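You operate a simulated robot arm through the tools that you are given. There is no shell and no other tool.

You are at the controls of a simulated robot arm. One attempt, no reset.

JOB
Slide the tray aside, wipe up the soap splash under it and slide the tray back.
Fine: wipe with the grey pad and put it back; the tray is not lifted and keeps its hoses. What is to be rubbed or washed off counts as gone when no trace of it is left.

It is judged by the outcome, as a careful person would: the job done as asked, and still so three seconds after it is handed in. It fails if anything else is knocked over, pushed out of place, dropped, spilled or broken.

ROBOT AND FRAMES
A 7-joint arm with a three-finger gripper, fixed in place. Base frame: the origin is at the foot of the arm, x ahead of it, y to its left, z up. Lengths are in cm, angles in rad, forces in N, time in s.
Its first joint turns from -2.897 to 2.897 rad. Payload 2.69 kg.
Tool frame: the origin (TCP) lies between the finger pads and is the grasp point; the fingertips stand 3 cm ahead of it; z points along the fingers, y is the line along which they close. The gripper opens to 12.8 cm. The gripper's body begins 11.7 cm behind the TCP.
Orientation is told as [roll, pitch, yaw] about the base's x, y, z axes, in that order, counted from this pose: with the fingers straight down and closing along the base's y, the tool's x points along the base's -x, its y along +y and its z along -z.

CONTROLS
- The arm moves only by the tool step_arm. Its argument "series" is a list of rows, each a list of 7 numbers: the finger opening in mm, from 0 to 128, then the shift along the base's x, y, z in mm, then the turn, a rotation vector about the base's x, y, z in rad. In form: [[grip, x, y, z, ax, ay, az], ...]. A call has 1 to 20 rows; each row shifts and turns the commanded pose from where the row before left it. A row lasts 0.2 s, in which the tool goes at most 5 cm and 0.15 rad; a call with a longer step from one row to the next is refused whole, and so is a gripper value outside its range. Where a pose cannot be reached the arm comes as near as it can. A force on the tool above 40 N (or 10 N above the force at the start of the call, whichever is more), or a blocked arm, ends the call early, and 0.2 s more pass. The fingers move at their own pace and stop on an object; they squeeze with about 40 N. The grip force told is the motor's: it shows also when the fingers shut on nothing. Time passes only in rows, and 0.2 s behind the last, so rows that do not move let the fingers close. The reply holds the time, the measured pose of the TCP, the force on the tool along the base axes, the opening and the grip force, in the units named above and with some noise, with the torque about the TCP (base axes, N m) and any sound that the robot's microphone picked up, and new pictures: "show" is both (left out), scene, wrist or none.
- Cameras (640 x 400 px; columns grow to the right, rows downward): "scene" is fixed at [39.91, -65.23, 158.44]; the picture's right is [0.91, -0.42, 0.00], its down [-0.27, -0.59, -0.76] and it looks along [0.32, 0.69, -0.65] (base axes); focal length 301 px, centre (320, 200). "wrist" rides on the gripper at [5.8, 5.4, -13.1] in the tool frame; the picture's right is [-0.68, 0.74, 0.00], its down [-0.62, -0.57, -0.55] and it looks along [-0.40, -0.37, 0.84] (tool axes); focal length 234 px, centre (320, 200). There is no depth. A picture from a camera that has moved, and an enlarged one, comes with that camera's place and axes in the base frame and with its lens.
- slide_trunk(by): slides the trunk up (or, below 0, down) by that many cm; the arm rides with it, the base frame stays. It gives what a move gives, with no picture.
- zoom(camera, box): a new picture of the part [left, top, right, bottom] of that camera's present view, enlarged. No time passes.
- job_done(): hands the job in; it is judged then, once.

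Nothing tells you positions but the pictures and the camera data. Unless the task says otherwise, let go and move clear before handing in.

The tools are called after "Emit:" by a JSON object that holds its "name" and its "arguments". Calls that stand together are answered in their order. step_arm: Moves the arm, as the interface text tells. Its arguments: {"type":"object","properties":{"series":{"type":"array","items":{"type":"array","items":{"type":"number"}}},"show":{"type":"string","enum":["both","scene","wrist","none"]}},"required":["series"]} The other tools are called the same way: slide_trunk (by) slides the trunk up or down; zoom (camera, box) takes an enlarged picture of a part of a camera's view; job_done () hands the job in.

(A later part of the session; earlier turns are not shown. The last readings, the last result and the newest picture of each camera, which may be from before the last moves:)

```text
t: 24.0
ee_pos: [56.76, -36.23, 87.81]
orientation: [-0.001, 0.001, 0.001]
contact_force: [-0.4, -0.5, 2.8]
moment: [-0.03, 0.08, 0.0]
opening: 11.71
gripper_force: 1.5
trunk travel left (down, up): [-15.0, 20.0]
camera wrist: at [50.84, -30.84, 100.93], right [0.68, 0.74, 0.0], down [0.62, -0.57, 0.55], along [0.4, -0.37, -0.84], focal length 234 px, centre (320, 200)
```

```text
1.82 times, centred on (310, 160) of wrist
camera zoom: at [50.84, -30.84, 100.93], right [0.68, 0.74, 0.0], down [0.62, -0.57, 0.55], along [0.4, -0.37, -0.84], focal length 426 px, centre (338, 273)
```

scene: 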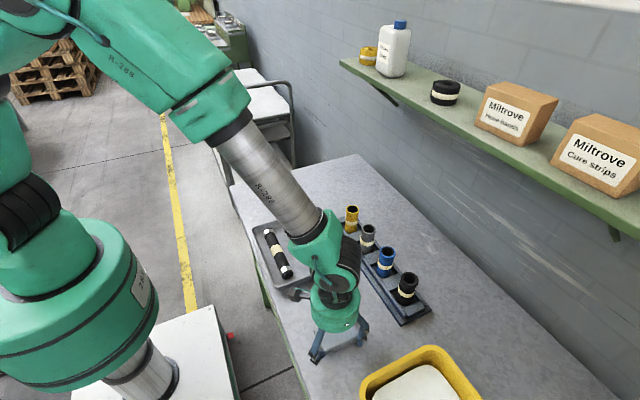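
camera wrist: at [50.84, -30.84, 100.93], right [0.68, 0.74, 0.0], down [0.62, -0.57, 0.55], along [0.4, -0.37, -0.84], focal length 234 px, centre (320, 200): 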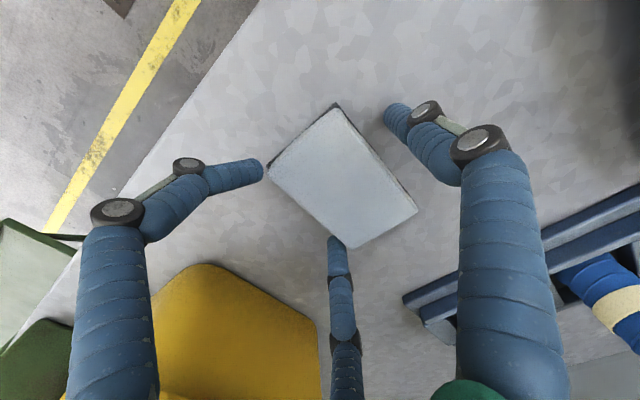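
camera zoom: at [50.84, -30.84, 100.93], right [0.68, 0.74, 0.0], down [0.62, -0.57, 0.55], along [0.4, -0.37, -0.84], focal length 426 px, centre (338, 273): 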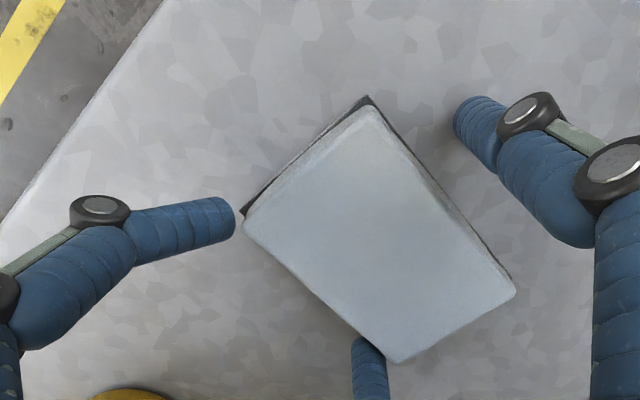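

The opening stalled at 11.7 cm (asked 11.0) and one fingertip looks bent near the pad's corner, with about 3 N of upward force. I'll lift back up and check how the fingers really sit before going on.

Emit:
{"name": "step_arm", "arguments": {"series": [[110, 0, 0, 10, 0, 0, 0], [110, 0, 0, 10, 0, 0, 0], [110, 0, 0, 0, 0, 0, 0]], "show": "wrist"}}

Emit:
{"name": "zoom", "arguments": {"camera": "scene", "box": [270, 270, 430, 400]}}

Emit:
{"name": "zoom", "arguments": {"camera": "wrist", "box": [180, 50, 440, 270]}}

```text
t: 24.8
ee_pos: [56.83, -36.27, 89.94]
orientation: [-0.001, 0.001, -0.001]
contact_force: [-0.7, -1.4, 1.2]
moment: [-0.02, 0.0, 0.01]
opening: 11.0
gripper_force: 0.0
trunk travel left (down, up): [-15.0, 20.0]
camera wrist: at [50.82, -30.86, 103.03], right [0.68, 0.74, 0.0], down [0.62, -0.57, 0.55], along [0.4, -0.37, -0.84], focal length 234 px, centre (320, 200)
```

wrist: 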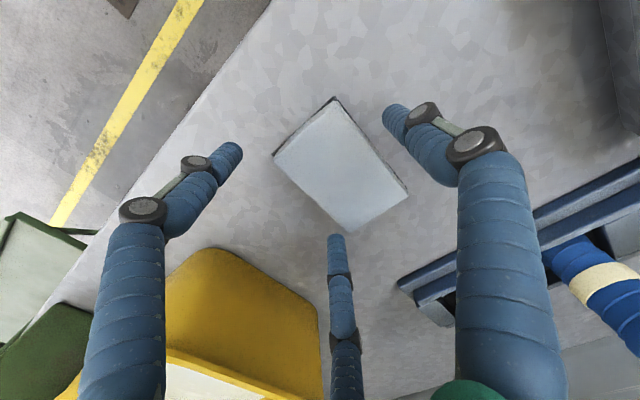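

```text
3.08 times, centred on (350, 335) of scene
camera zoom: at [39.91, -65.23, 158.44], right [0.91, -0.42, 0.0], down [-0.27, -0.59, -0.76], along [0.32, 0.69, -0.65], focal length 925 px, centre (228, -215)
```

zoom: 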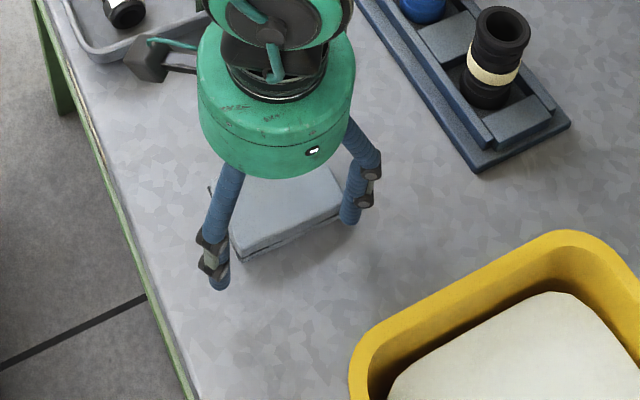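

```text
1.82 times, centred on (310, 160) of wrist
camera zoom: at [50.82, -30.86, 103.03], right [0.68, 0.74, 0.0], down [0.62, -0.57, 0.55], along [0.4, -0.37, -0.84], focal length 426 px, centre (338, 273)
```

zoom: 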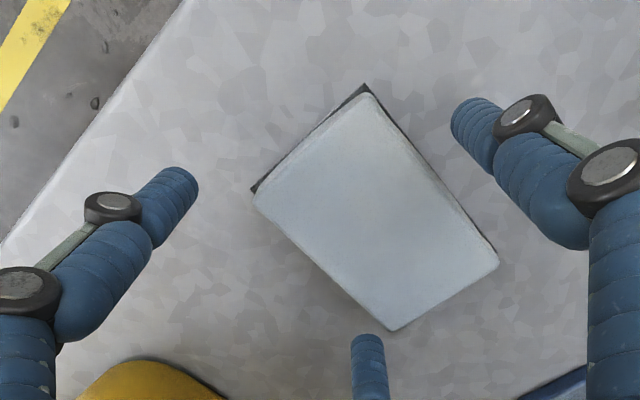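

The pictures show that the three fingers are real: one fingertip touched the table beside the pad and nudged the pad about 1 cm toward +x/+y. The table is therefore nearer z≈84.7. I'll rise, open fully and turn the hand 30° so two fingers can take the long sides and the third the +x end.

Emit:
{"name": "step_arm", "arguments": {"series": [[128, 0, 0, 25, 0, 0, 0], [128, 0, 0, 25, 0, 0, 0], [128, 5, 2, 0, 0, 0, 0.1309], [128, 5, 2, 0, 0, 0, 0.1309], [128, 5, 2, 0, 0, 0, 0.1309], [128, 5, 2, 0, 0, 0, 0.1309], [128, 0, 0, 0, 0, 0, 0]], "show": "both"}}

Emit:
{"name": "zoom", "arguments": {"camera": "scene", "box": [280, 290, 400, 380]}}

Emit:
{"name": "zoom", "arguments": {"camera": "wrist", "box": [180, 50, 440, 270]}}

```text
t: 26.4
ee_pos: [58.72, -35.51, 94.79]
orientation: [0.002, 0.001, 0.526]
contact_force: [0.1, 0.0, -0.3]
moment: [-0.02, 0.0, -0.01]
opening: 12.81
gripper_force: 0.1
trunk travel left (down, up): [-15.0, 20.0]
camera wrist: at [50.96, -33.73, 107.97], right [0.22, 0.98, 0.0], down [0.82, -0.18, 0.55], along [0.54, -0.12, -0.84], focal length 234 px, centre (320, 200)
```

scene: 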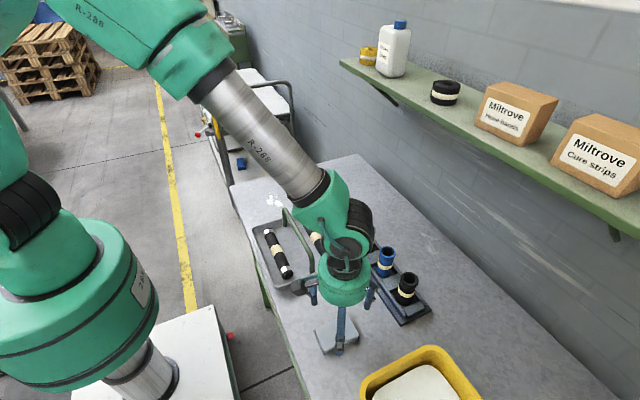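
wrist: 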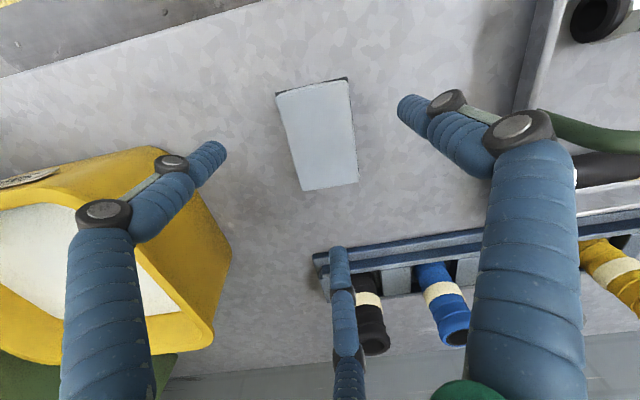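

```text
4.44 times, centred on (340, 335) of scene
camera zoom: at [39.91, -65.23, 158.44], right [0.91, -0.42, 0.0], down [-0.27, -0.59, -0.76], along [0.32, 0.69, -0.65], focal length 1336 px, centre (231, -400)
```

zoom: 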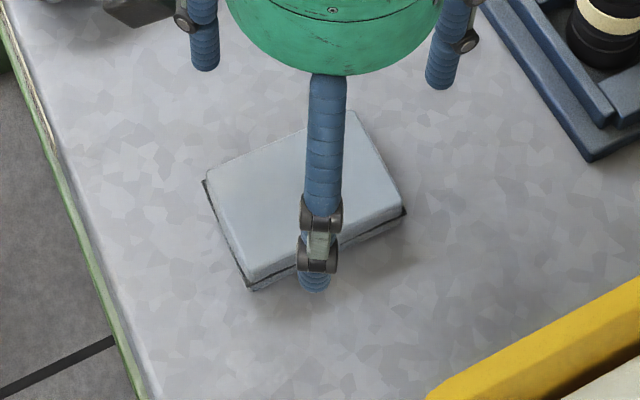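

```text
1.82 times, centred on (310, 160) of wrist
camera zoom: at [50.96, -33.73, 107.97], right [0.22, 0.98, 0.0], down [0.82, -0.18, 0.55], along [0.54, -0.12, -0.84], focal length 426 px, centre (338, 273)
```

zoom: 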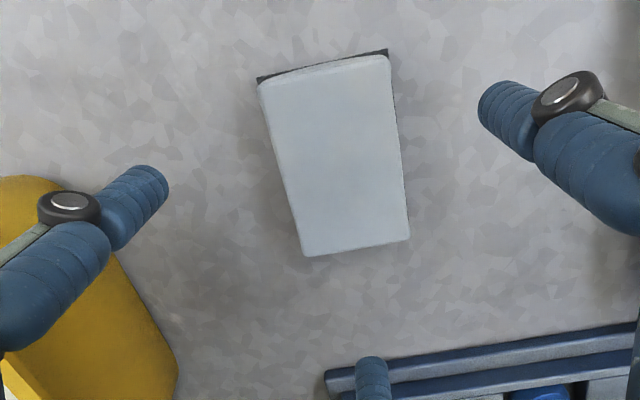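

The pad is undisturbed in orientation, now centred near (58.4, −35.2). I'll centre the hand for a three-sided grasp and feel down for the table in small steps with the fingers wide open.

Emit:
{"name": "step_arm", "arguments": {"series": [[128, 4, 2, -15, 0, 0, 0], [128, 3, 1, -15, 0, 0, 0], [128, 0, 0, -15, 0, 0, 0], [128, 0, 0, -4, 0, 0, 0]], "show": "none"}}

Emit:
{"name": "step_arm", "arguments": {"series": [[128, 0, 0, -1.5, 0, 0, 0], [128, 0, 0, -1.5, 0, 0, 0]], "show": "both"}}

Emit:
{"name": "zoom", "arguments": {"camera": "wrist", "box": [180, 50, 440, 270]}}

Emit:
{"name": "zoom", "arguments": {"camera": "scene", "box": [280, 290, 400, 380]}}

```text
t: 27.4
ee_pos: [59.55, -35.16, 89.98]
orientation: [-0.001, 0.0, 0.524]
contact_force: [0.2, -0.3, 0.4]
moment: [0.02, 0.01, 0.0]
opening: 12.78
gripper_force: 0.0
trunk travel left (down, up): [-15.0, 20.0]
```

```text
t: 28.0
ee_pos: [59.46, -35.18, 89.77]
orientation: [0.001, 0.001, 0.524]
contact_force: [0.5, -1.0, 0.2]
moment: [0.03, -0.02, -0.01]
opening: 12.8
gripper_force: 0.0
trunk travel left (down, up): [-15.0, 20.0]
camera wrist: at [51.7, -33.45, 102.77], right [0.22, 0.98, 0.0], down [0.82, -0.18, 0.55], along [0.54, -0.12, -0.84], focal length 234 px, centre (320, 200)
```

scene: 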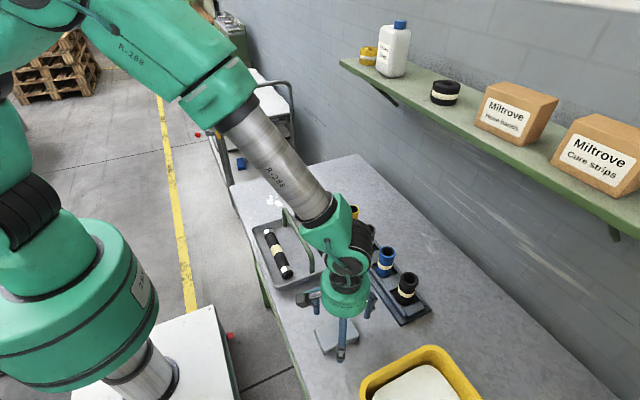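
wrist: 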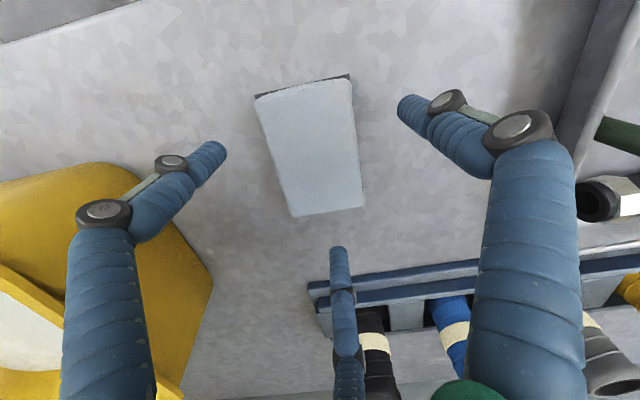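

```text
1.82 times, centred on (310, 160) of wrist
camera zoom: at [51.7, -33.45, 102.77], right [0.22, 0.98, 0.0], down [0.82, -0.18, 0.55], along [0.54, -0.12, -0.84], focal length 426 px, centre (338, 273)
```

zoom: 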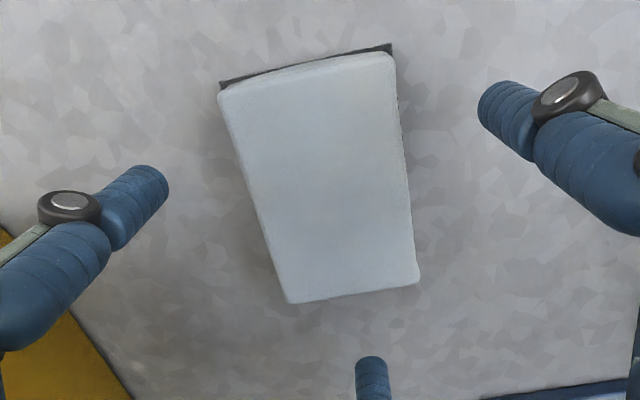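

```text
4.44 times, centred on (340, 335) of scene
camera zoom: at [39.91, -65.23, 158.44], right [0.91, -0.42, 0.0], down [-0.27, -0.59, -0.76], along [0.32, 0.69, -0.65], focal length 1336 px, centre (231, -400)
```

zoom: 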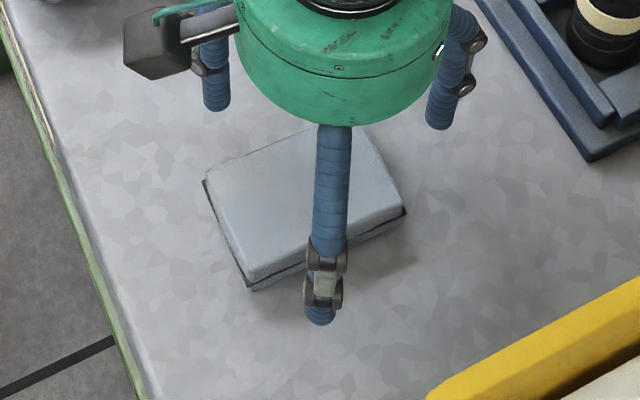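

Clearances look good on all three sides and there's no contact yet. I'll keep feeling down a couple of millimetres at a time.

Emit:
{"name": "step_arm", "arguments": {"series": [[128, 0, 0, -3, 0, 0, 0], [128, 0, 0, -3, 0, 0, 0]], "show": "none"}}

Emit:
{"name": "step_arm", "arguments": {"series": [[128, 0, 0, -1, 0, 0, 0], [128, 0, 0, -1, 0, 0, 0]], "show": "wrist"}}

```text
t: 28.6
ee_pos: [59.55, -35.24, 89.03]
orientation: [0.001, -0.001, 0.527]
contact_force: [0.0, 1.1, 0.0]
moment: [0.01, -0.02, 0.02]
opening: 12.8
gripper_force: 0.0
trunk travel left (down, up): [-15.0, 20.0]
```

```text
t: 29.2
ee_pos: [59.5, -35.25, 88.94]
orientation: [-0.001, -0.001, 0.526]
contact_force: [-0.1, -0.3, 0.6]
moment: [0.04, 0.0, 0.0]
opening: 12.8
gripper_force: 0.2
trunk travel left (down, up): [-15.0, 20.0]
camera wrist: at [51.69, -33.48, 101.98], right [0.22, 0.98, 0.0], down [0.82, -0.18, 0.55], along [0.54, -0.12, -0.84], focal length 234 px, centre (320, 200)
```

wrist: 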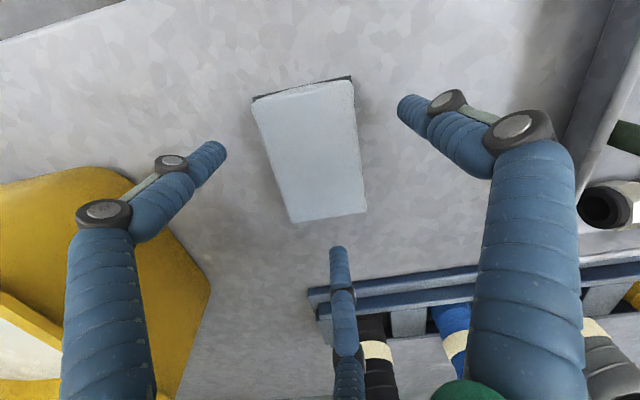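

No contact yet at z≈88.9. Continuing down slowly.

Emit:
{"name": "step_arm", "arguments": {"series": [[128, 0, 0, -1, 0, 0, 0], [128, 0, 0, -1, 0, 0, 0]], "show": "none"}}

Emit:
{"name": "step_arm", "arguments": {"series": [[128, 0, 0, -1, 0, 0, 0], [128, 0, 0, -1, 0, 0, 0]], "show": "wrist"}}

```text
t: 29.8
ee_pos: [59.52, -35.18, 88.75]
orientation: [0.001, -0.001, 0.526]
contact_force: [-0.3, 1.2, -0.6]
moment: [0.02, 0.0, 0.0]
opening: 12.82
gripper_force: 0.0
trunk travel left (down, up): [-15.0, 20.0]
```

```text
t: 30.4
ee_pos: [59.44, -35.2, 88.45]
orientation: [0.0, 0.0, 0.526]
contact_force: [-0.2, -0.2, -0.1]
moment: [-0.01, 0.0, 0.0]
opening: 12.84
gripper_force: 0.1
trunk travel left (down, up): [-15.0, 20.0]
camera wrist: at [51.68, -33.48, 101.58], right [0.22, 0.98, 0.0], down [0.82, -0.18, 0.55], along [0.54, -0.12, -0.84], focal length 234 px, centre (320, 200)
```

wrist: 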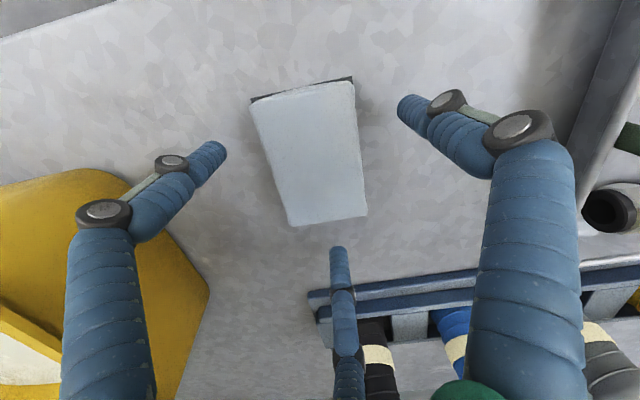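

Still free at z≈88.5. Two more millimetres, checking each.

Emit:
{"name": "step_arm", "arguments": {"series": [[128, 0, 0, -1, 0, 0, 0], [128, 0, 0, -1, 0, 0, 0]], "show": "none"}}

Emit:
{"name": "step_arm", "arguments": {"series": [[128, 0, 0, -1, 0, 0, 0], [128, 0, 0, 0, 0, 0, 0]], "show": "both"}}

Emit:
{"name": "zoom", "arguments": {"camera": "scene", "box": [280, 290, 400, 380]}}

```text
t: 31.0
ee_pos: [59.43, -35.24, 88.34]
orientation: [-0.001, -0.001, 0.525]
contact_force: [0.2, -0.2, 0.3]
moment: [0.02, -0.03, -0.02]
opening: 12.79
gripper_force: 0.0
trunk travel left (down, up): [-15.0, 20.0]
```

```text
t: 31.6
ee_pos: [59.6, -35.27, 88.16]
orientation: [0.0, -0.001, 0.526]
contact_force: [0.3, -0.3, 0.1]
moment: [0.01, -0.01, -0.03]
opening: 12.81
gripper_force: 0.0
trunk travel left (down, up): [-15.0, 20.0]
camera wrist: at [51.68, -33.46, 101.28], right [0.22, 0.98, 0.0], down [0.82, -0.18, 0.55], along [0.54, -0.12, -0.84], focal length 234 px, centre (320, 200)
```

scene: 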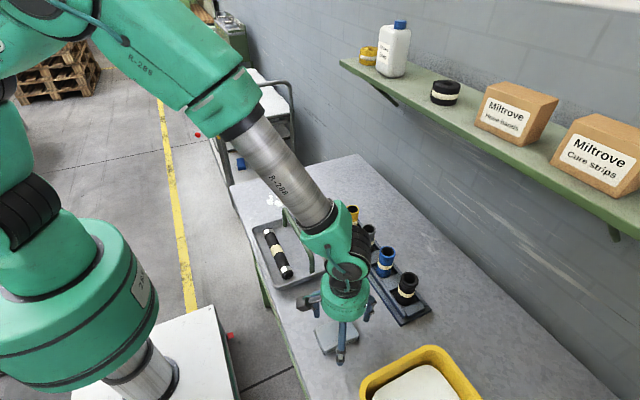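
wrist: 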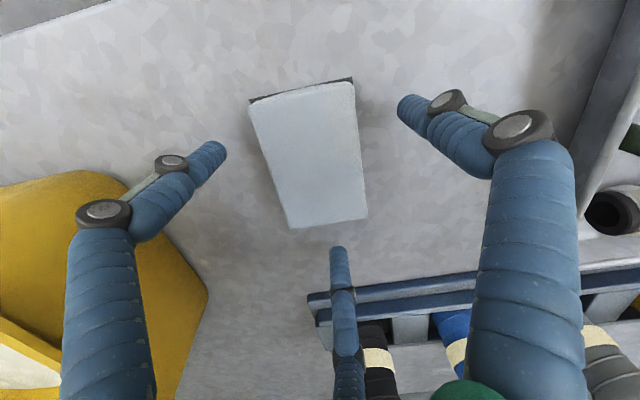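

```text
4.44 times, centred on (340, 335) of scene
camera zoom: at [39.91, -65.23, 158.44], right [0.91, -0.42, 0.0], down [-0.27, -0.59, -0.76], along [0.32, 0.69, -0.65], focal length 1336 px, centre (231, -400)
```

zoom: 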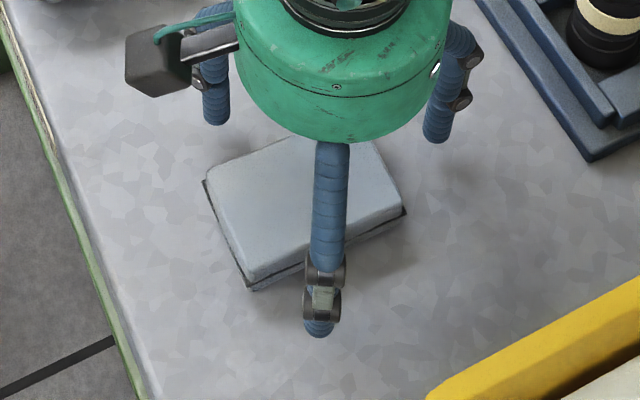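

Still no contact at z≈88.2. I'll continue a millimetre at a time.

Emit:
{"name": "step_arm", "arguments": {"series": [[128, 0, 0, -1, 0, 0, 0], [128, 0, 0, 0, 0, 0, 0]], "show": "none"}}

Emit:
{"name": "step_arm", "arguments": {"series": [[128, 0, 0, -1, 0, 0, 0], [128, 0, 0, 0, 0, 0, 0]], "show": "none"}}

Emit:
{"name": "step_arm", "arguments": {"series": [[128, 0, 0, -1, 0, 0, 0], [128, 0, 0, 0, 0, 0, 0]], "show": "wrist"}}

```text
t: 32.2
ee_pos: [59.58, -35.23, 88.05]
orientation: [0.0, 0.0, 0.527]
contact_force: [0.0, 0.5, 0.2]
moment: [-0.03, 0.01, 0.0]
opening: 12.8
gripper_force: 0.1
trunk travel left (down, up): [-15.0, 20.0]
```

```text
t: 32.8
ee_pos: [59.49, -35.16, 87.99]
orientation: [-0.001, 0.001, 0.525]
contact_force: [0.6, -0.6, -0.3]
moment: [-0.01, -0.02, 0.02]
opening: 12.81
gripper_force: 0.0
trunk travel left (down, up): [-15.0, 20.0]
```

```text
t: 33.4
ee_pos: [59.57, -35.28, 87.86]
orientation: [0.0, -0.001, 0.525]
contact_force: [-0.6, 0.3, 0.0]
moment: [-0.02, -0.04, 0.01]
opening: 12.77
gripper_force: 0.2
trunk travel left (down, up): [-15.0, 20.0]
camera wrist: at [51.68, -33.47, 100.97], right [0.22, 0.98, 0.0], down [0.82, -0.18, 0.55], along [0.54, -0.12, -0.84], focal length 234 px, centre (320, 200)
```

wrist: 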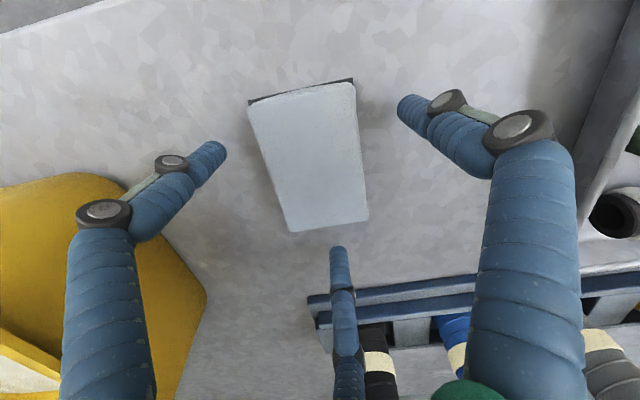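

Still free, so the earlier touch was on the pad's corner rather than the table. Continuing the descent.

Emit:
{"name": "step_arm", "arguments": {"series": [[128, 0, 0, -1, 0, 0, 0], [128, 0, 0, -1, 0, 0, 0]], "show": "none"}}

Emit:
{"name": "step_arm", "arguments": {"series": [[128, 0, 0, -1, 0, 0, 0], [128, 0, 0, -1, 0, 0, 0]], "show": "none"}}

Emit:
{"name": "step_arm", "arguments": {"series": [[128, 0, 0, -1, 0, 0, 0], [128, 0, 0, -1, 0, 0, 0]], "show": "wrist"}}

```text
t: 34.0
ee_pos: [59.56, -35.21, 87.67]
orientation: [0.0, 0.0, 0.525]
contact_force: [-0.2, -0.5, -0.1]
moment: [-0.01, 0.0, -0.03]
opening: 12.82
gripper_force: 0.1
trunk travel left (down, up): [-15.0, 20.0]
```

```text
t: 34.6
ee_pos: [59.43, -35.12, 87.54]
orientation: [0.0, -0.001, 0.525]
contact_force: [0.4, 0.1, 0.1]
moment: [0.02, -0.03, -0.02]
opening: 12.78
gripper_force: 0.0
trunk travel left (down, up): [-15.0, 20.0]
```

```text
t: 35.2
ee_pos: [59.49, -35.24, 87.34]
orientation: [0.0, 0.0, 0.527]
contact_force: [-0.4, 0.4, -0.7]
moment: [0.01, -0.02, 0.0]
opening: 12.8
gripper_force: 0.0
trunk travel left (down, up): [-15.0, 20.0]
camera wrist: at [51.7, -33.42, 100.37], right [0.22, 0.98, 0.0], down [0.82, -0.18, 0.55], along [0.54, -0.12, -0.84], focal length 234 px, centre (320, 200)
```

wrist: 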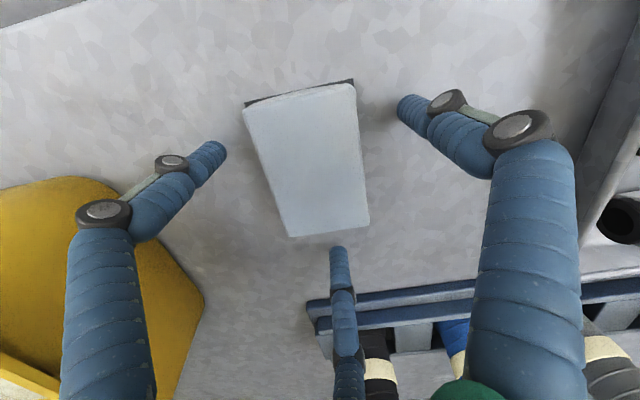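

Emit:
{"name": "step_arm", "arguments": {"series": [[128, 0, 0, -1, 0, 0, 0], [128, 0, 0, -1, 0, 0, 0]], "show": "none"}}

Emit:
{"name": "step_arm", "arguments": {"series": [[128, 0, 0, -1, 0, 0, 0], [128, 0, 0, -1, 0, 0, 0]], "show": "none"}}

Emit:
{"name": "step_arm", "arguments": {"series": [[128, 0, 0, -1, 0, 0, 0], [128, 0, 0, -1, 0, 0, 0]], "show": "both"}}

Emit:
{"name": "zoom", "arguments": {"camera": "scene", "box": [280, 290, 400, 380]}}

```text
t: 35.8
ee_pos: [59.54, -35.22, 87.07]
orientation: [0.0, 0.0, 0.526]
contact_force: [0.4, 0.5, 0.5]
moment: [0.0, 0.01, 0.02]
opening: 12.82
gripper_force: 0.0
trunk travel left (down, up): [-15.0, 20.0]
```

```text
t: 36.4
ee_pos: [59.5, -35.14, 86.94]
orientation: [0.0, 0.001, 0.522]
contact_force: [0.3, -0.2, -0.4]
moment: [0.01, -0.01, -0.02]
opening: 12.78
gripper_force: 0.2
trunk travel left (down, up): [-15.0, 20.0]
```

```text
t: 37.0
ee_pos: [59.53, -35.23, 86.74]
orientation: [-0.001, 0.001, 0.525]
contact_force: [0.3, -0.4, 0.1]
moment: [0.05, -0.02, -0.01]
opening: 12.8
gripper_force: 0.0
trunk travel left (down, up): [-15.0, 20.0]
camera wrist: at [51.66, -33.47, 99.81], right [0.22, 0.98, 0.0], down [0.82, -0.18, 0.55], along [0.54, -0.12, -0.84], focal length 234 px, centre (320, 200)
```

scene: 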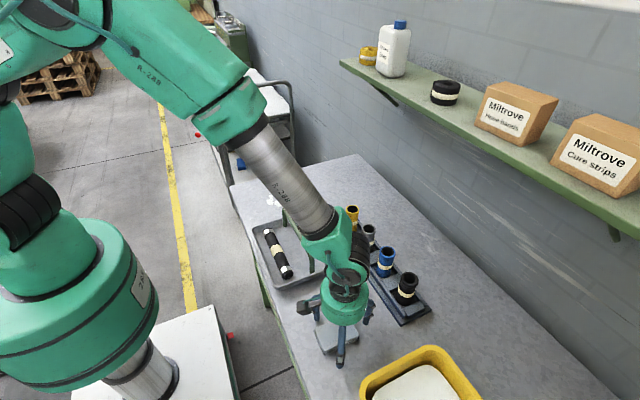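
wrist: 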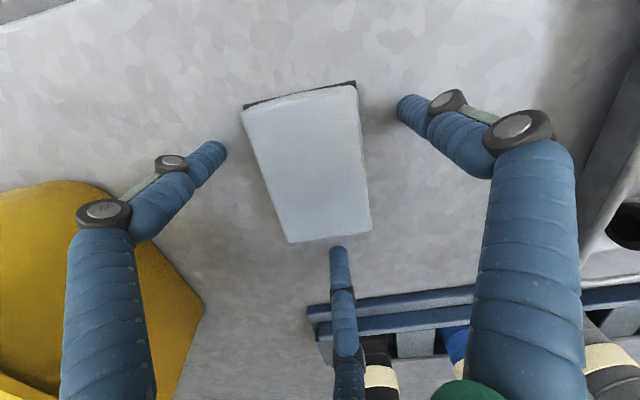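

```text
4.44 times, centred on (340, 335) of scene
camera zoom: at [39.91, -65.23, 158.44], right [0.91, -0.42, 0.0], down [-0.27, -0.59, -0.76], along [0.32, 0.69, -0.65], focal length 1336 px, centre (231, -400)
```

zoom: 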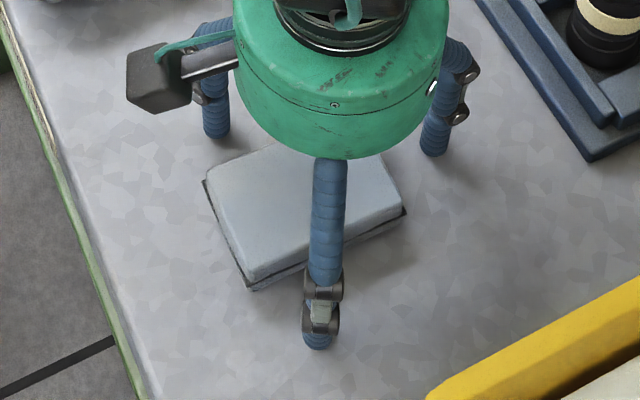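

Emit:
{"name": "step_arm", "arguments": {"series": [[128, 0, 0, -1, 0, 0, 0], [128, 0, 0, 0, 0, 0, 0]], "show": "none"}}

Emit:
{"name": "step_arm", "arguments": {"series": [[128, 0, 0, -1, 0, 0, 0], [128, 0, 0, 0, 0, 0, 0]], "show": "none"}}

Emit:
{"name": "step_arm", "arguments": {"series": [[128, 0, 0, -1, 0, 0, 0], [128, 0, 0, 0, 0, 0, 0]], "show": "none"}}

Emit:
{"name": "step_arm", "arguments": {"series": [[128, 0, 0, -1, 0, 0, 0], [128, 0, 0, 0, 0, 0, 0]], "show": "wrist"}}

```text
t: 37.6
ee_pos: [59.54, -35.18, 86.48]
orientation: [-0.001, 0.0, 0.525]
contact_force: [-1.1, 0.4, 1.6]
moment: [-0.01, -0.06, 0.01]
opening: 12.78
gripper_force: 0.0
trunk travel left (down, up): [-15.0, 20.0]
```

```text
t: 38.2
ee_pos: [59.52, -35.2, 86.63]
orientation: [-0.002, 0.0, 0.521]
contact_force: [-1.7, 0.2, 12.8]
moment: [0.62, 0.56, -0.01]
opening: 12.8
gripper_force: 0.0
trunk travel left (down, up): [-15.0, 20.0]
```

```text
t: 38.8
ee_pos: [59.44, -35.18, 86.57]
orientation: [-0.001, -0.002, 0.526]
contact_force: [-4.0, 1.7, 29.6]
moment: [1.18, 1.27, 0.13]
opening: 12.82
gripper_force: 0.8
trunk travel left (down, up): [-15.0, 20.0]
```

```text
t: 39.2
ee_pos: [59.51, -35.27, 86.63]
orientation: [0.0, 0.001, 0.527]
contact_force: [-10.0, 4.9, 20.3]
moment: [1.16, 1.01, 0.19]
opening: 12.82
gripper_force: 0.3
trunk travel left (down, up): [-15.0, 20.0]
stopped in row 2: the force on the tool passed its limit at 43 N (the readings are from after the stop); the commanded pose is now the measured one
camera wrist: at [51.65, -33.47, 99.67], right [0.22, 0.98, 0.0], down [0.82, -0.18, 0.55], along [0.54, -0.12, -0.84], focal length 234 px, centre (320, 200)
```

wrist: 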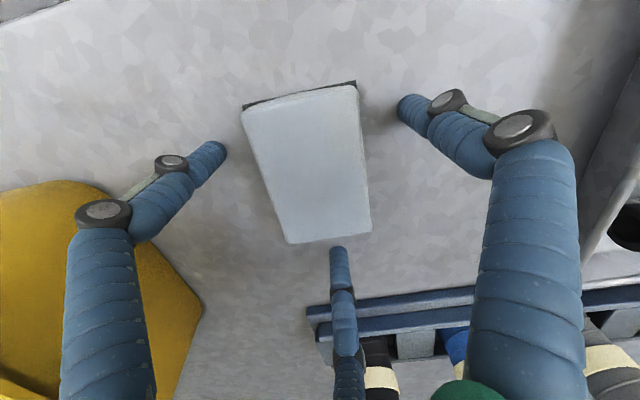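

The fingertips touched the table at TCP z≈86.6, so the table top is at z≈83.6 and the pad about 1.2 cm thick. I'll back off 3.5 mm and close the fingers gradually around the pad.

Emit:
{"name": "step_arm", "arguments": {"series": [[128, 0, 0, 3.5, 0, 0, 0], [115, 0, 0, 0, 0, 0, 0], [100, 0, 0, 0, 0, 0, 0], [90, 0, 0, 0, 0, 0, 0], [82, 0, 0, 0, 0, 0, 0]], "show": "both"}}

Emit:
{"name": "zoom", "arguments": {"camera": "wrist", "box": [180, 50, 440, 270]}}

Emit:
{"name": "zoom", "arguments": {"camera": "scene", "box": [280, 290, 400, 380]}}

```text
t: 40.3
ee_pos: [59.63, -35.03, 87.34]
orientation: [-0.001, 0.0, 0.526]
contact_force: [-14.7, 15.0, 36.5]
moment: [2.25, 1.47, 0.16]
opening: 10.69
gripper_force: 18.9
trunk travel left (down, up): [-15.0, 20.0]
stopped in row 5: the force on the tool passed its limit at 44 N (the readings are from after the stop); the commanded pose is now the measured one
camera wrist: at [51.65, -33.35, 100.34], right [0.22, 0.98, 0.0], down [0.82, -0.18, 0.55], along [0.54, -0.12, -0.83], focal length 234 px, centre (320, 200)
```

scene: 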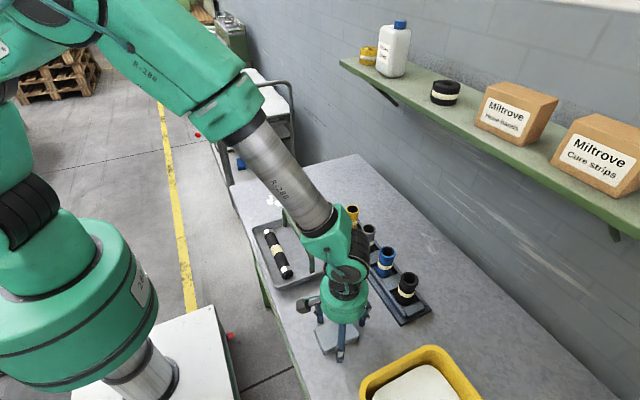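
wrist: 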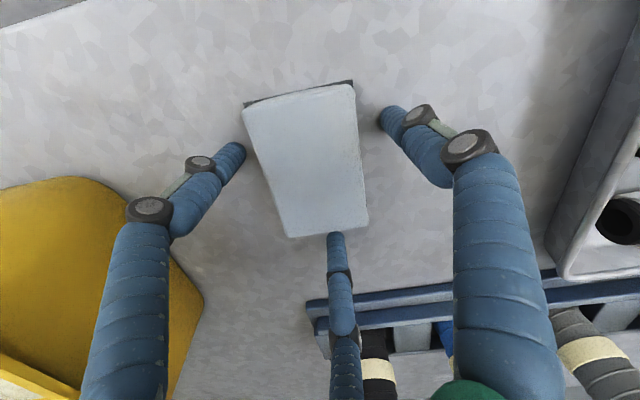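

```text
1.82 times, centred on (310, 160) of wrist
camera zoom: at [51.65, -33.35, 100.34], right [0.22, 0.98, 0.0], down [0.82, -0.18, 0.55], along [0.54, -0.12, -0.83], focal length 426 px, centre (338, 273)
```

zoom: 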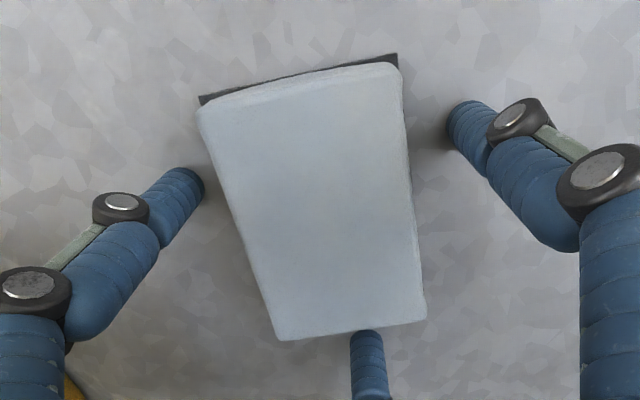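

```text
4.44 times, centred on (340, 335) of scene
camera zoom: at [39.91, -65.23, 158.44], right [0.91, -0.42, 0.0], down [-0.27, -0.59, -0.76], along [0.32, 0.69, -0.65], focal length 1336 px, centre (231, -400)
```

zoom: 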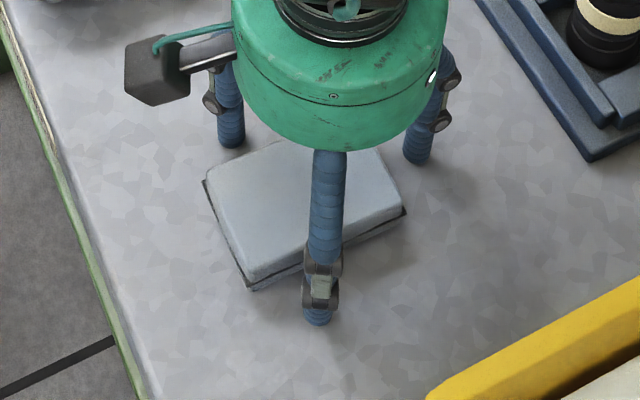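

Closing swings the fingertips downward in an arc, so they pressed onto the table. I'll rise, pre-close to 9 cm (still clear of the pad), and feel for the table again at that opening.

Emit:
{"name": "step_arm", "arguments": {"series": [[107, 0, 0, 10, 0, 0, 0], [107, 0, 0, 15, 0, 0, 0], [92, 0, 0, 0, 0, 0, 0], [92, 0, 0, 0, 0, 0, 0]], "show": "both"}}

Emit:
{"name": "zoom", "arguments": {"camera": "wrist", "box": [180, 50, 440, 270]}}

Emit:
{"name": "zoom", "arguments": {"camera": "scene", "box": [280, 290, 400, 380]}}

```text
t: 41.3
ee_pos: [59.59, -35.23, 89.39]
orientation: [-0.001, 0.0, 0.525]
contact_force: [-0.1, 0.8, 0.6]
moment: [-0.02, 0.03, 0.0]
opening: 9.2
gripper_force: 0.1
trunk travel left (down, up): [-15.0, 20.0]
camera wrist: at [51.75, -33.52, 102.49], right [0.22, 0.98, 0.0], down [0.82, -0.18, 0.55], along [0.54, -0.12, -0.84], focal length 234 px, centre (320, 200)
```

scene: 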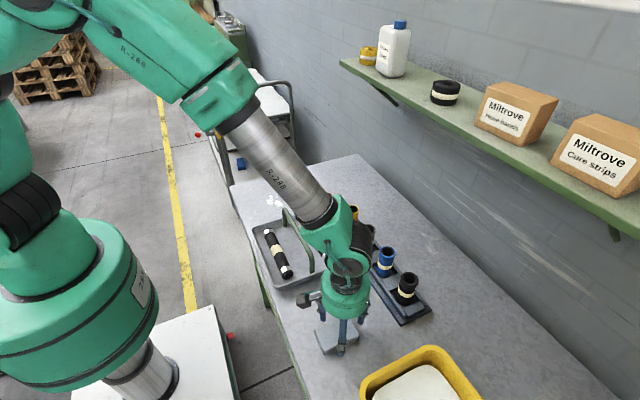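
wrist: 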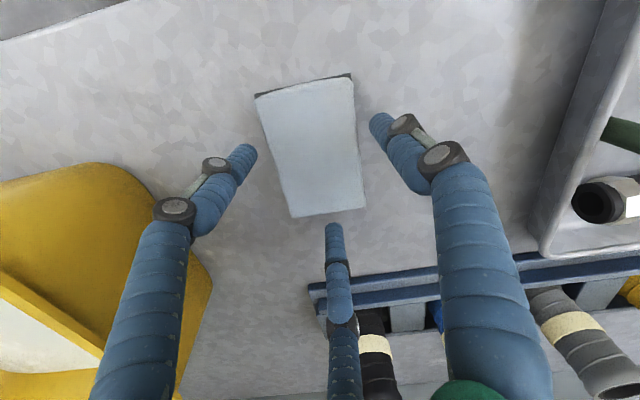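

```text
1.82 times, centred on (310, 160) of wrist
camera zoom: at [51.75, -33.52, 102.49], right [0.22, 0.98, 0.0], down [0.82, -0.18, 0.55], along [0.54, -0.12, -0.84], focal length 426 px, centre (338, 273)
```

zoom: 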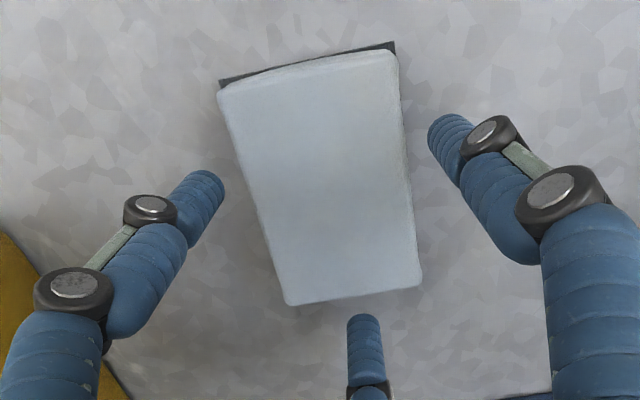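

```text
4.44 times, centred on (340, 335) of scene
camera zoom: at [39.91, -65.23, 158.44], right [0.91, -0.42, 0.0], down [-0.27, -0.59, -0.76], along [0.32, 0.69, -0.65], focal length 1336 px, centre (231, -400)
```

zoom: 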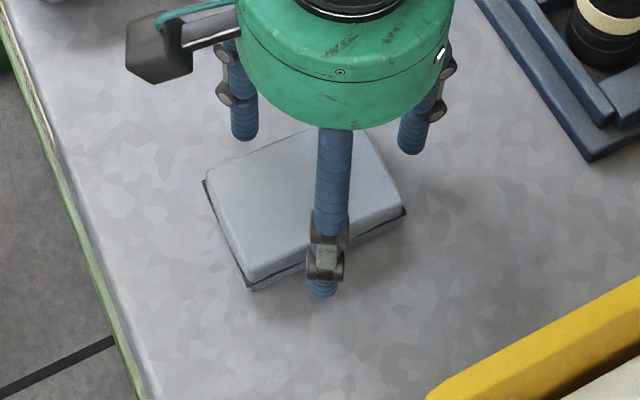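

The pad hasn't moved and sits well centred between the fingers. Feeling down again at this opening.

Emit:
{"name": "step_arm", "arguments": {"series": [[92, 0, 0, -2, 0, 0, 0], [92, 0, 0, -2, 0, 0, 0], [92, 0, 0, 0, 0, 0, 0]], "show": "none"}}

Emit:
{"name": "step_arm", "arguments": {"series": [[92, 0, 0, -1, 0, 0, 0], [92, 0, 0, 0, 0, 0, 0]], "show": "none"}}

```text
t: 42.1
ee_pos: [59.62, -35.3, 89.1]
orientation: [-0.001, -0.001, 0.524]
contact_force: [0.3, 0.4, -0.8]
moment: [0.02, -0.04, -0.04]
opening: 9.2
gripper_force: 0.0
trunk travel left (down, up): [-15.0, 20.0]
```

```text
t: 42.7
ee_pos: [59.66, -35.35, 88.87]
orientation: [-0.002, 0.0, 0.524]
contact_force: [0.6, 0.0, 0.3]
moment: [-0.03, -0.01, 0.05]
opening: 9.22
gripper_force: 0.0
trunk travel left (down, up): [-15.0, 20.0]
```

Emit:
{"name": "step_arm", "arguments": {"series": [[92, 0, 0, -1, 0, 0, 0], [92, 0, 0, 0, 0, 0, 0]], "show": "none"}}

Emit:
{"name": "step_arm", "arguments": {"series": [[92, 0, 0, -1, 0, 0, 0], [92, 0, 0, 0, 0, 0, 0]], "show": "none"}}

```text
t: 43.3
ee_pos: [59.58, -35.23, 88.88]
orientation: [-0.003, 0.001, 0.524]
contact_force: [0.2, -0.1, -0.7]
moment: [-0.01, -0.01, -0.01]
opening: 9.19
gripper_force: 0.1
trunk travel left (down, up): [-15.0, 20.0]
```

```text
t: 43.9
ee_pos: [59.74, -35.35, 88.77]
orientation: [-0.002, -0.001, 0.526]
contact_force: [-0.3, -0.1, -0.6]
moment: [0.05, -0.02, 0.03]
opening: 9.2
gripper_force: 0.1
trunk travel left (down, up): [-15.0, 20.0]
```

Emit:
{"name": "step_arm", "arguments": {"series": [[92, 0, 0, -1, 0, 0, 0], [92, 0, 0, -1, 0, 0, 0], [92, 0, 0, 0, 0, 0, 0]], "show": "none"}}

Emit:
{"name": "step_arm", "arguments": {"series": [[92, 0, 0, -1, 0, 0, 0], [92, 0, 0, 0, 0, 0, 0]], "show": "none"}}

```text
t: 44.7
ee_pos: [59.7, -35.11, 88.49]
orientation: [-0.002, -0.001, 0.525]
contact_force: [0.4, 0.5, -0.4]
moment: [0.0, 0.02, -0.01]
opening: 9.2
gripper_force: 0.1
trunk travel left (down, up): [-15.0, 20.0]
```

```text
t: 45.3
ee_pos: [59.8, -35.25, 88.45]
orientation: [-0.002, -0.001, 0.527]
contact_force: [0.4, 0.3, -0.1]
moment: [0.0, -0.01, 0.01]
opening: 9.19
gripper_force: 0.1
trunk travel left (down, up): [-15.0, 20.0]
```

Emit:
{"name": "step_arm", "arguments": {"series": [[92, 0, 0, -1, 0, 0, 0], [92, 0, 0, 0, 0, 0, 0]], "show": "none"}}

Emit:
{"name": "step_arm", "arguments": {"series": [[92, 0, 0, -1, 0, 0, 0], [92, 0, 0, 0, 0, 0, 0]], "show": "wrist"}}

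```text
t: 45.9
ee_pos: [59.71, -35.29, 88.3]
orientation: [-0.002, -0.002, 0.525]
contact_force: [0.4, 0.6, 0.5]
moment: [-0.01, -0.04, 0.0]
opening: 9.18
gripper_force: 0.0
trunk travel left (down, up): [-15.0, 20.0]
```

```text
t: 46.5
ee_pos: [59.62, -35.3, 88.31]
orientation: [-0.002, -0.002, 0.524]
contact_force: [-0.5, 0.0, 0.2]
moment: [-0.01, 0.0, 0.01]
opening: 9.19
gripper_force: 0.0
trunk travel left (down, up): [-15.0, 20.0]
camera wrist: at [51.8, -33.51, 101.29], right [0.22, 0.98, 0.0], down [0.82, -0.18, 0.55], along [0.54, -0.12, -0.84], focal length 234 px, centre (320, 200)
```

wrist: 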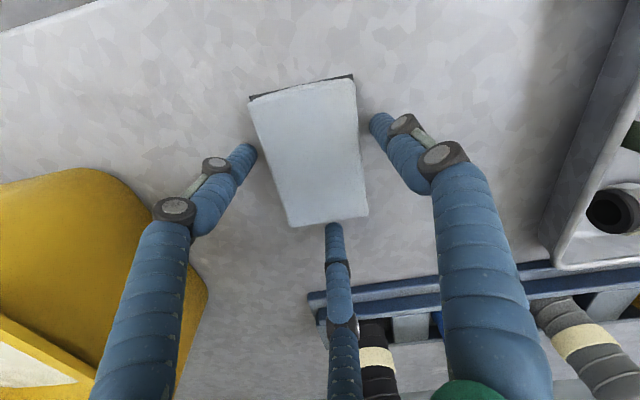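

Emit:
{"name": "zoom", "arguments": {"camera": "wrist", "box": [230, 60, 410, 260]}}

Emit:
{"name": "zoom", "arguments": {"camera": "scene", "box": [290, 300, 390, 370]}}

```text
2.00 times, centred on (320, 160) of wrist
camera zoom: at [51.8, -33.51, 101.29], right [0.22, 0.98, 0.0], down [0.82, -0.18, 0.55], along [0.54, -0.12, -0.84], focal length 468 px, centre (320, 280)
```

zoom: 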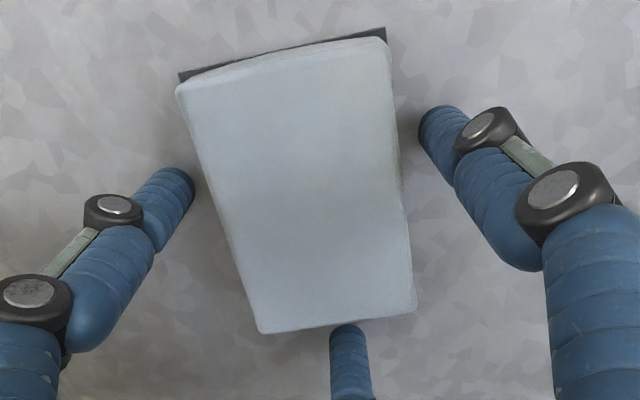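

```text
5.71 times, centred on (340, 335) of scene
camera zoom: at [39.91, -65.23, 158.44], right [0.91, -0.42, 0.0], down [-0.27, -0.59, -0.76], along [0.32, 0.69, -0.65], focal length 1718 px, centre (206, -571)
```

zoom: 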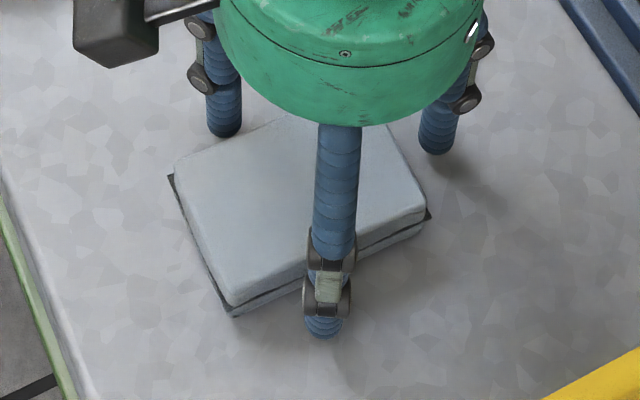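

At this opening the third finger is almost over the pad's +x edge, so I'll shift the hand 6 mm in +x and 1 mm in −y, open slightly, and continue down.

Emit:
{"name": "step_arm", "arguments": {"series": [[96, 3, -1, 2, 0, 0, 0], [96, 4, 0, 0, 0, 0, 0], [96, 0, 0, -2, 0, 0, 0], [96, 0, 0, -1, 0, 0, 0]], "show": "none"}}

Emit:
{"name": "step_arm", "arguments": {"series": [[96, 0, 0, -1, 0, 0, 0], [96, 0, 0, 0, 0, 0, 0]], "show": "wrist"}}

Emit:
{"name": "zoom", "arguments": {"camera": "wrist", "box": [230, 60, 410, 260]}}

```text
t: 47.5
ee_pos: [60.45, -35.37, 88.16]
orientation: [-0.001, 0.0, 0.526]
contact_force: [0.5, -0.8, -0.7]
moment: [0.0, 0.03, 0.0]
opening: 9.59
gripper_force: 0.1
trunk travel left (down, up): [-15.0, 20.0]
```

```text
t: 48.1
ee_pos: [60.47, -35.27, 88.02]
orientation: [-0.001, 0.0, 0.527]
contact_force: [0.4, 0.4, 0.5]
moment: [-0.05, 0.02, 0.0]
opening: 9.61
gripper_force: 0.2
trunk travel left (down, up): [-15.0, 20.0]
camera wrist: at [52.52, -33.63, 101.13], right [0.22, 0.98, 0.0], down [0.82, -0.18, 0.55], along [0.54, -0.12, -0.84], focal length 234 px, centre (320, 200)
```

wrist: 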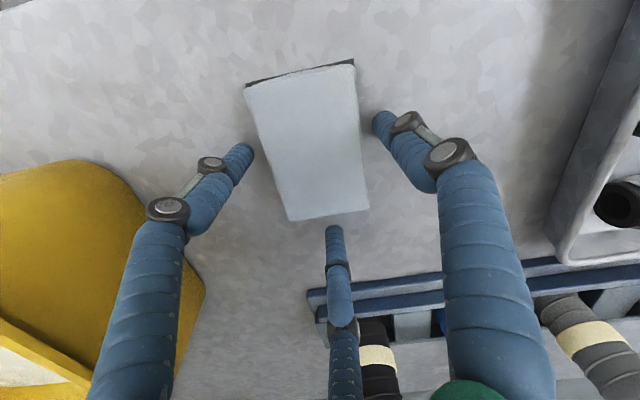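

```text
2.00 times, centred on (320, 160) of wrist
camera zoom: at [52.52, -33.63, 101.13], right [0.22, 0.98, 0.0], down [0.82, -0.18, 0.55], along [0.54, -0.12, -0.84], focal length 468 px, centre (320, 280)
```

zoom: 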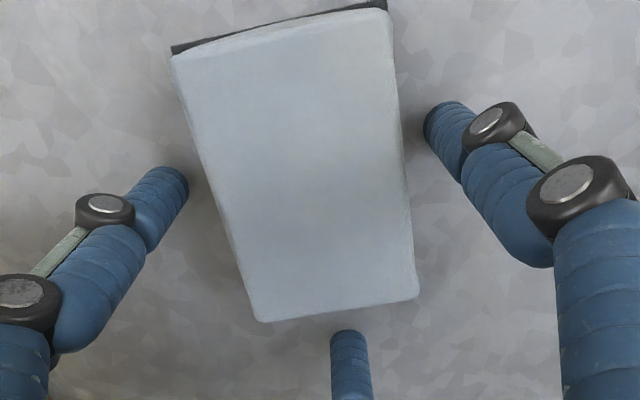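

Good clearance on all three sides now. Continuing down to find the table.

Emit:
{"name": "step_arm", "arguments": {"series": [[96, 0, 0, -1, 0, 0, 0], [96, 0, 0, -1, 0, 0, 0], [96, 0, 0, 0, 0, 0, 0]], "show": "none"}}

Emit:
{"name": "step_arm", "arguments": {"series": [[96, 0, 0, -1, 0, 0, 0], [96, 0, 0, 0, 0, 0, 0]], "show": "none"}}

```text
t: 48.9
ee_pos: [60.41, -35.36, 87.86]
orientation: [-0.001, 0.0, 0.523]
contact_force: [0.5, -0.1, -0.2]
moment: [-0.02, 0.01, 0.03]
opening: 9.62
gripper_force: 0.0
trunk travel left (down, up): [-15.0, 20.0]
```

```text
t: 49.5
ee_pos: [60.26, -35.36, 87.76]
orientation: [-0.003, 0.001, 0.527]
contact_force: [-0.1, -0.8, 0.4]
moment: [-0.03, -0.05, -0.01]
opening: 9.61
gripper_force: 0.0
trunk travel left (down, up): [-15.0, 20.0]
```

Emit:
{"name": "step_arm", "arguments": {"series": [[96, 0, 0, -1, 0, 0, 0], [96, 0, 0, 0, 0, 0, 0]], "show": "none"}}

Emit:
{"name": "step_arm", "arguments": {"series": [[96, 0, 0, -0.7, 0, 0, 0], [96, 0, 0, 0, 0, 0, 0]], "show": "none"}}

```text
t: 50.1
ee_pos: [60.36, -35.39, 87.71]
orientation: [-0.002, 0.0, 0.525]
contact_force: [-0.5, 0.2, -0.4]
moment: [0.01, 0.0, 0.0]
opening: 9.61
gripper_force: 0.1
trunk travel left (down, up): [-15.0, 20.0]
```

```text
t: 50.7
ee_pos: [60.35, -35.39, 87.52]
orientation: [-0.003, -0.002, 0.526]
contact_force: [-0.3, 0.2, 0.2]
moment: [-0.02, 0.05, -0.01]
opening: 9.6
gripper_force: 0.0
trunk travel left (down, up): [-15.0, 20.0]
```

Emit:
{"name": "step_arm", "arguments": {"series": [[96, 0, 0, -0.7, 0, 0, 0], [96, 0, 0, 0, 0, 0, 0]], "show": "none"}}

Emit:
{"name": "step_arm", "arguments": {"series": [[96, 0, 0, -0.7, 0, 0, 0], [96, 0, 0, 0, 0, 0, 0]], "show": "none"}}

```text
t: 51.3
ee_pos: [60.4, -35.48, 87.51]
orientation: [-0.001, 0.0, 0.525]
contact_force: [0.3, 0.3, 0.9]
moment: [0.02, 0.01, 0.03]
opening: 9.59
gripper_force: 0.0
trunk travel left (down, up): [-15.0, 20.0]
```

```text
t: 51.9
ee_pos: [60.36, -35.46, 87.53]
orientation: [-0.003, -0.001, 0.524]
contact_force: [-2.1, -1.1, 6.5]
moment: [0.33, 0.26, 0.12]
opening: 9.71
gripper_force: 1.3
trunk travel left (down, up): [-15.0, 20.0]
```

Contact at z≈87.5 for this opening. I'll raise 7 mm to allow for the fingertip arc and close in small steps.

Emit:
{"name": "step_arm", "arguments": {"series": [[96, 0, 0, 3.5, 0, 0, 0], [96, 0, 0, 3.5, 0, 0, 0], [92, 0, 0, 0, 0, 0, 0], [88, 0, 0, 0, 0, 0, 0], [85, 0, 0, 0, 0, 0, 0], [85, 0, 0, 0, 0, 0, 0]], "show": "wrist"}}

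Emit:
{"name": "zoom", "arguments": {"camera": "wrist", "box": [230, 60, 410, 260]}}

Emit:
{"name": "zoom", "arguments": {"camera": "scene", "box": [290, 300, 390, 370]}}

```text
t: 53.3
ee_pos: [60.4, -35.53, 88.25]
orientation: [-0.002, 0.001, 0.525]
contact_force: [-0.7, 0.2, 0.2]
moment: [0.01, 0.0, 0.0]
opening: 8.51
gripper_force: 0.1
trunk travel left (down, up): [-15.0, 20.0]
camera wrist: at [52.49, -33.63, 101.2], right [0.22, 0.98, 0.0], down [0.82, -0.18, 0.55], along [0.54, -0.12, -0.84], focal length 234 px, centre (320, 200)
```

wrist: 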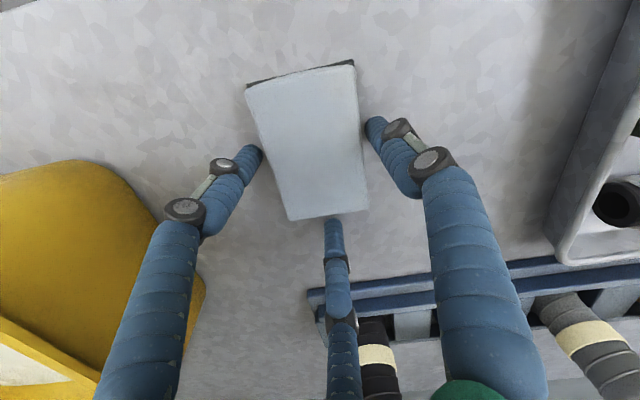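

```text
2.00 times, centred on (320, 160) of wrist
camera zoom: at [52.49, -33.63, 101.2], right [0.22, 0.98, 0.0], down [0.82, -0.18, 0.55], along [0.54, -0.12, -0.84], focal length 468 px, centre (320, 280)
```

zoom: 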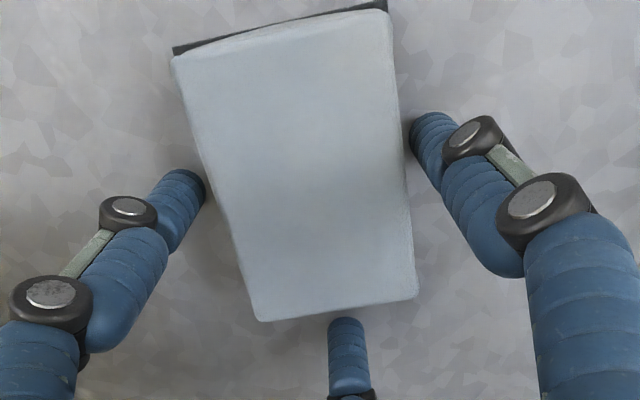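

```text
5.71 times, centred on (340, 335) of scene
camera zoom: at [39.91, -65.23, 158.44], right [0.91, -0.42, 0.0], down [-0.27, -0.59, -0.76], along [0.32, 0.69, -0.65], focal length 1718 px, centre (206, -571)
```

zoom: 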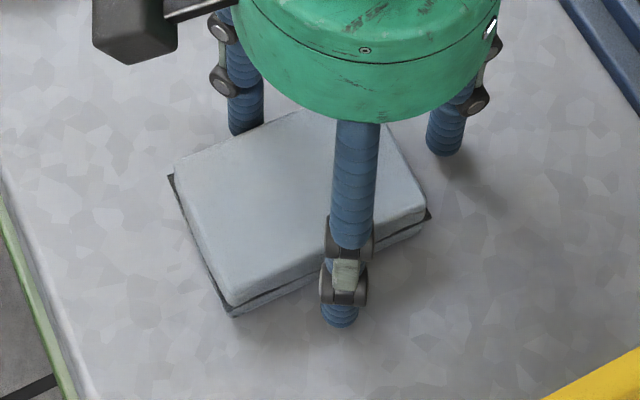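

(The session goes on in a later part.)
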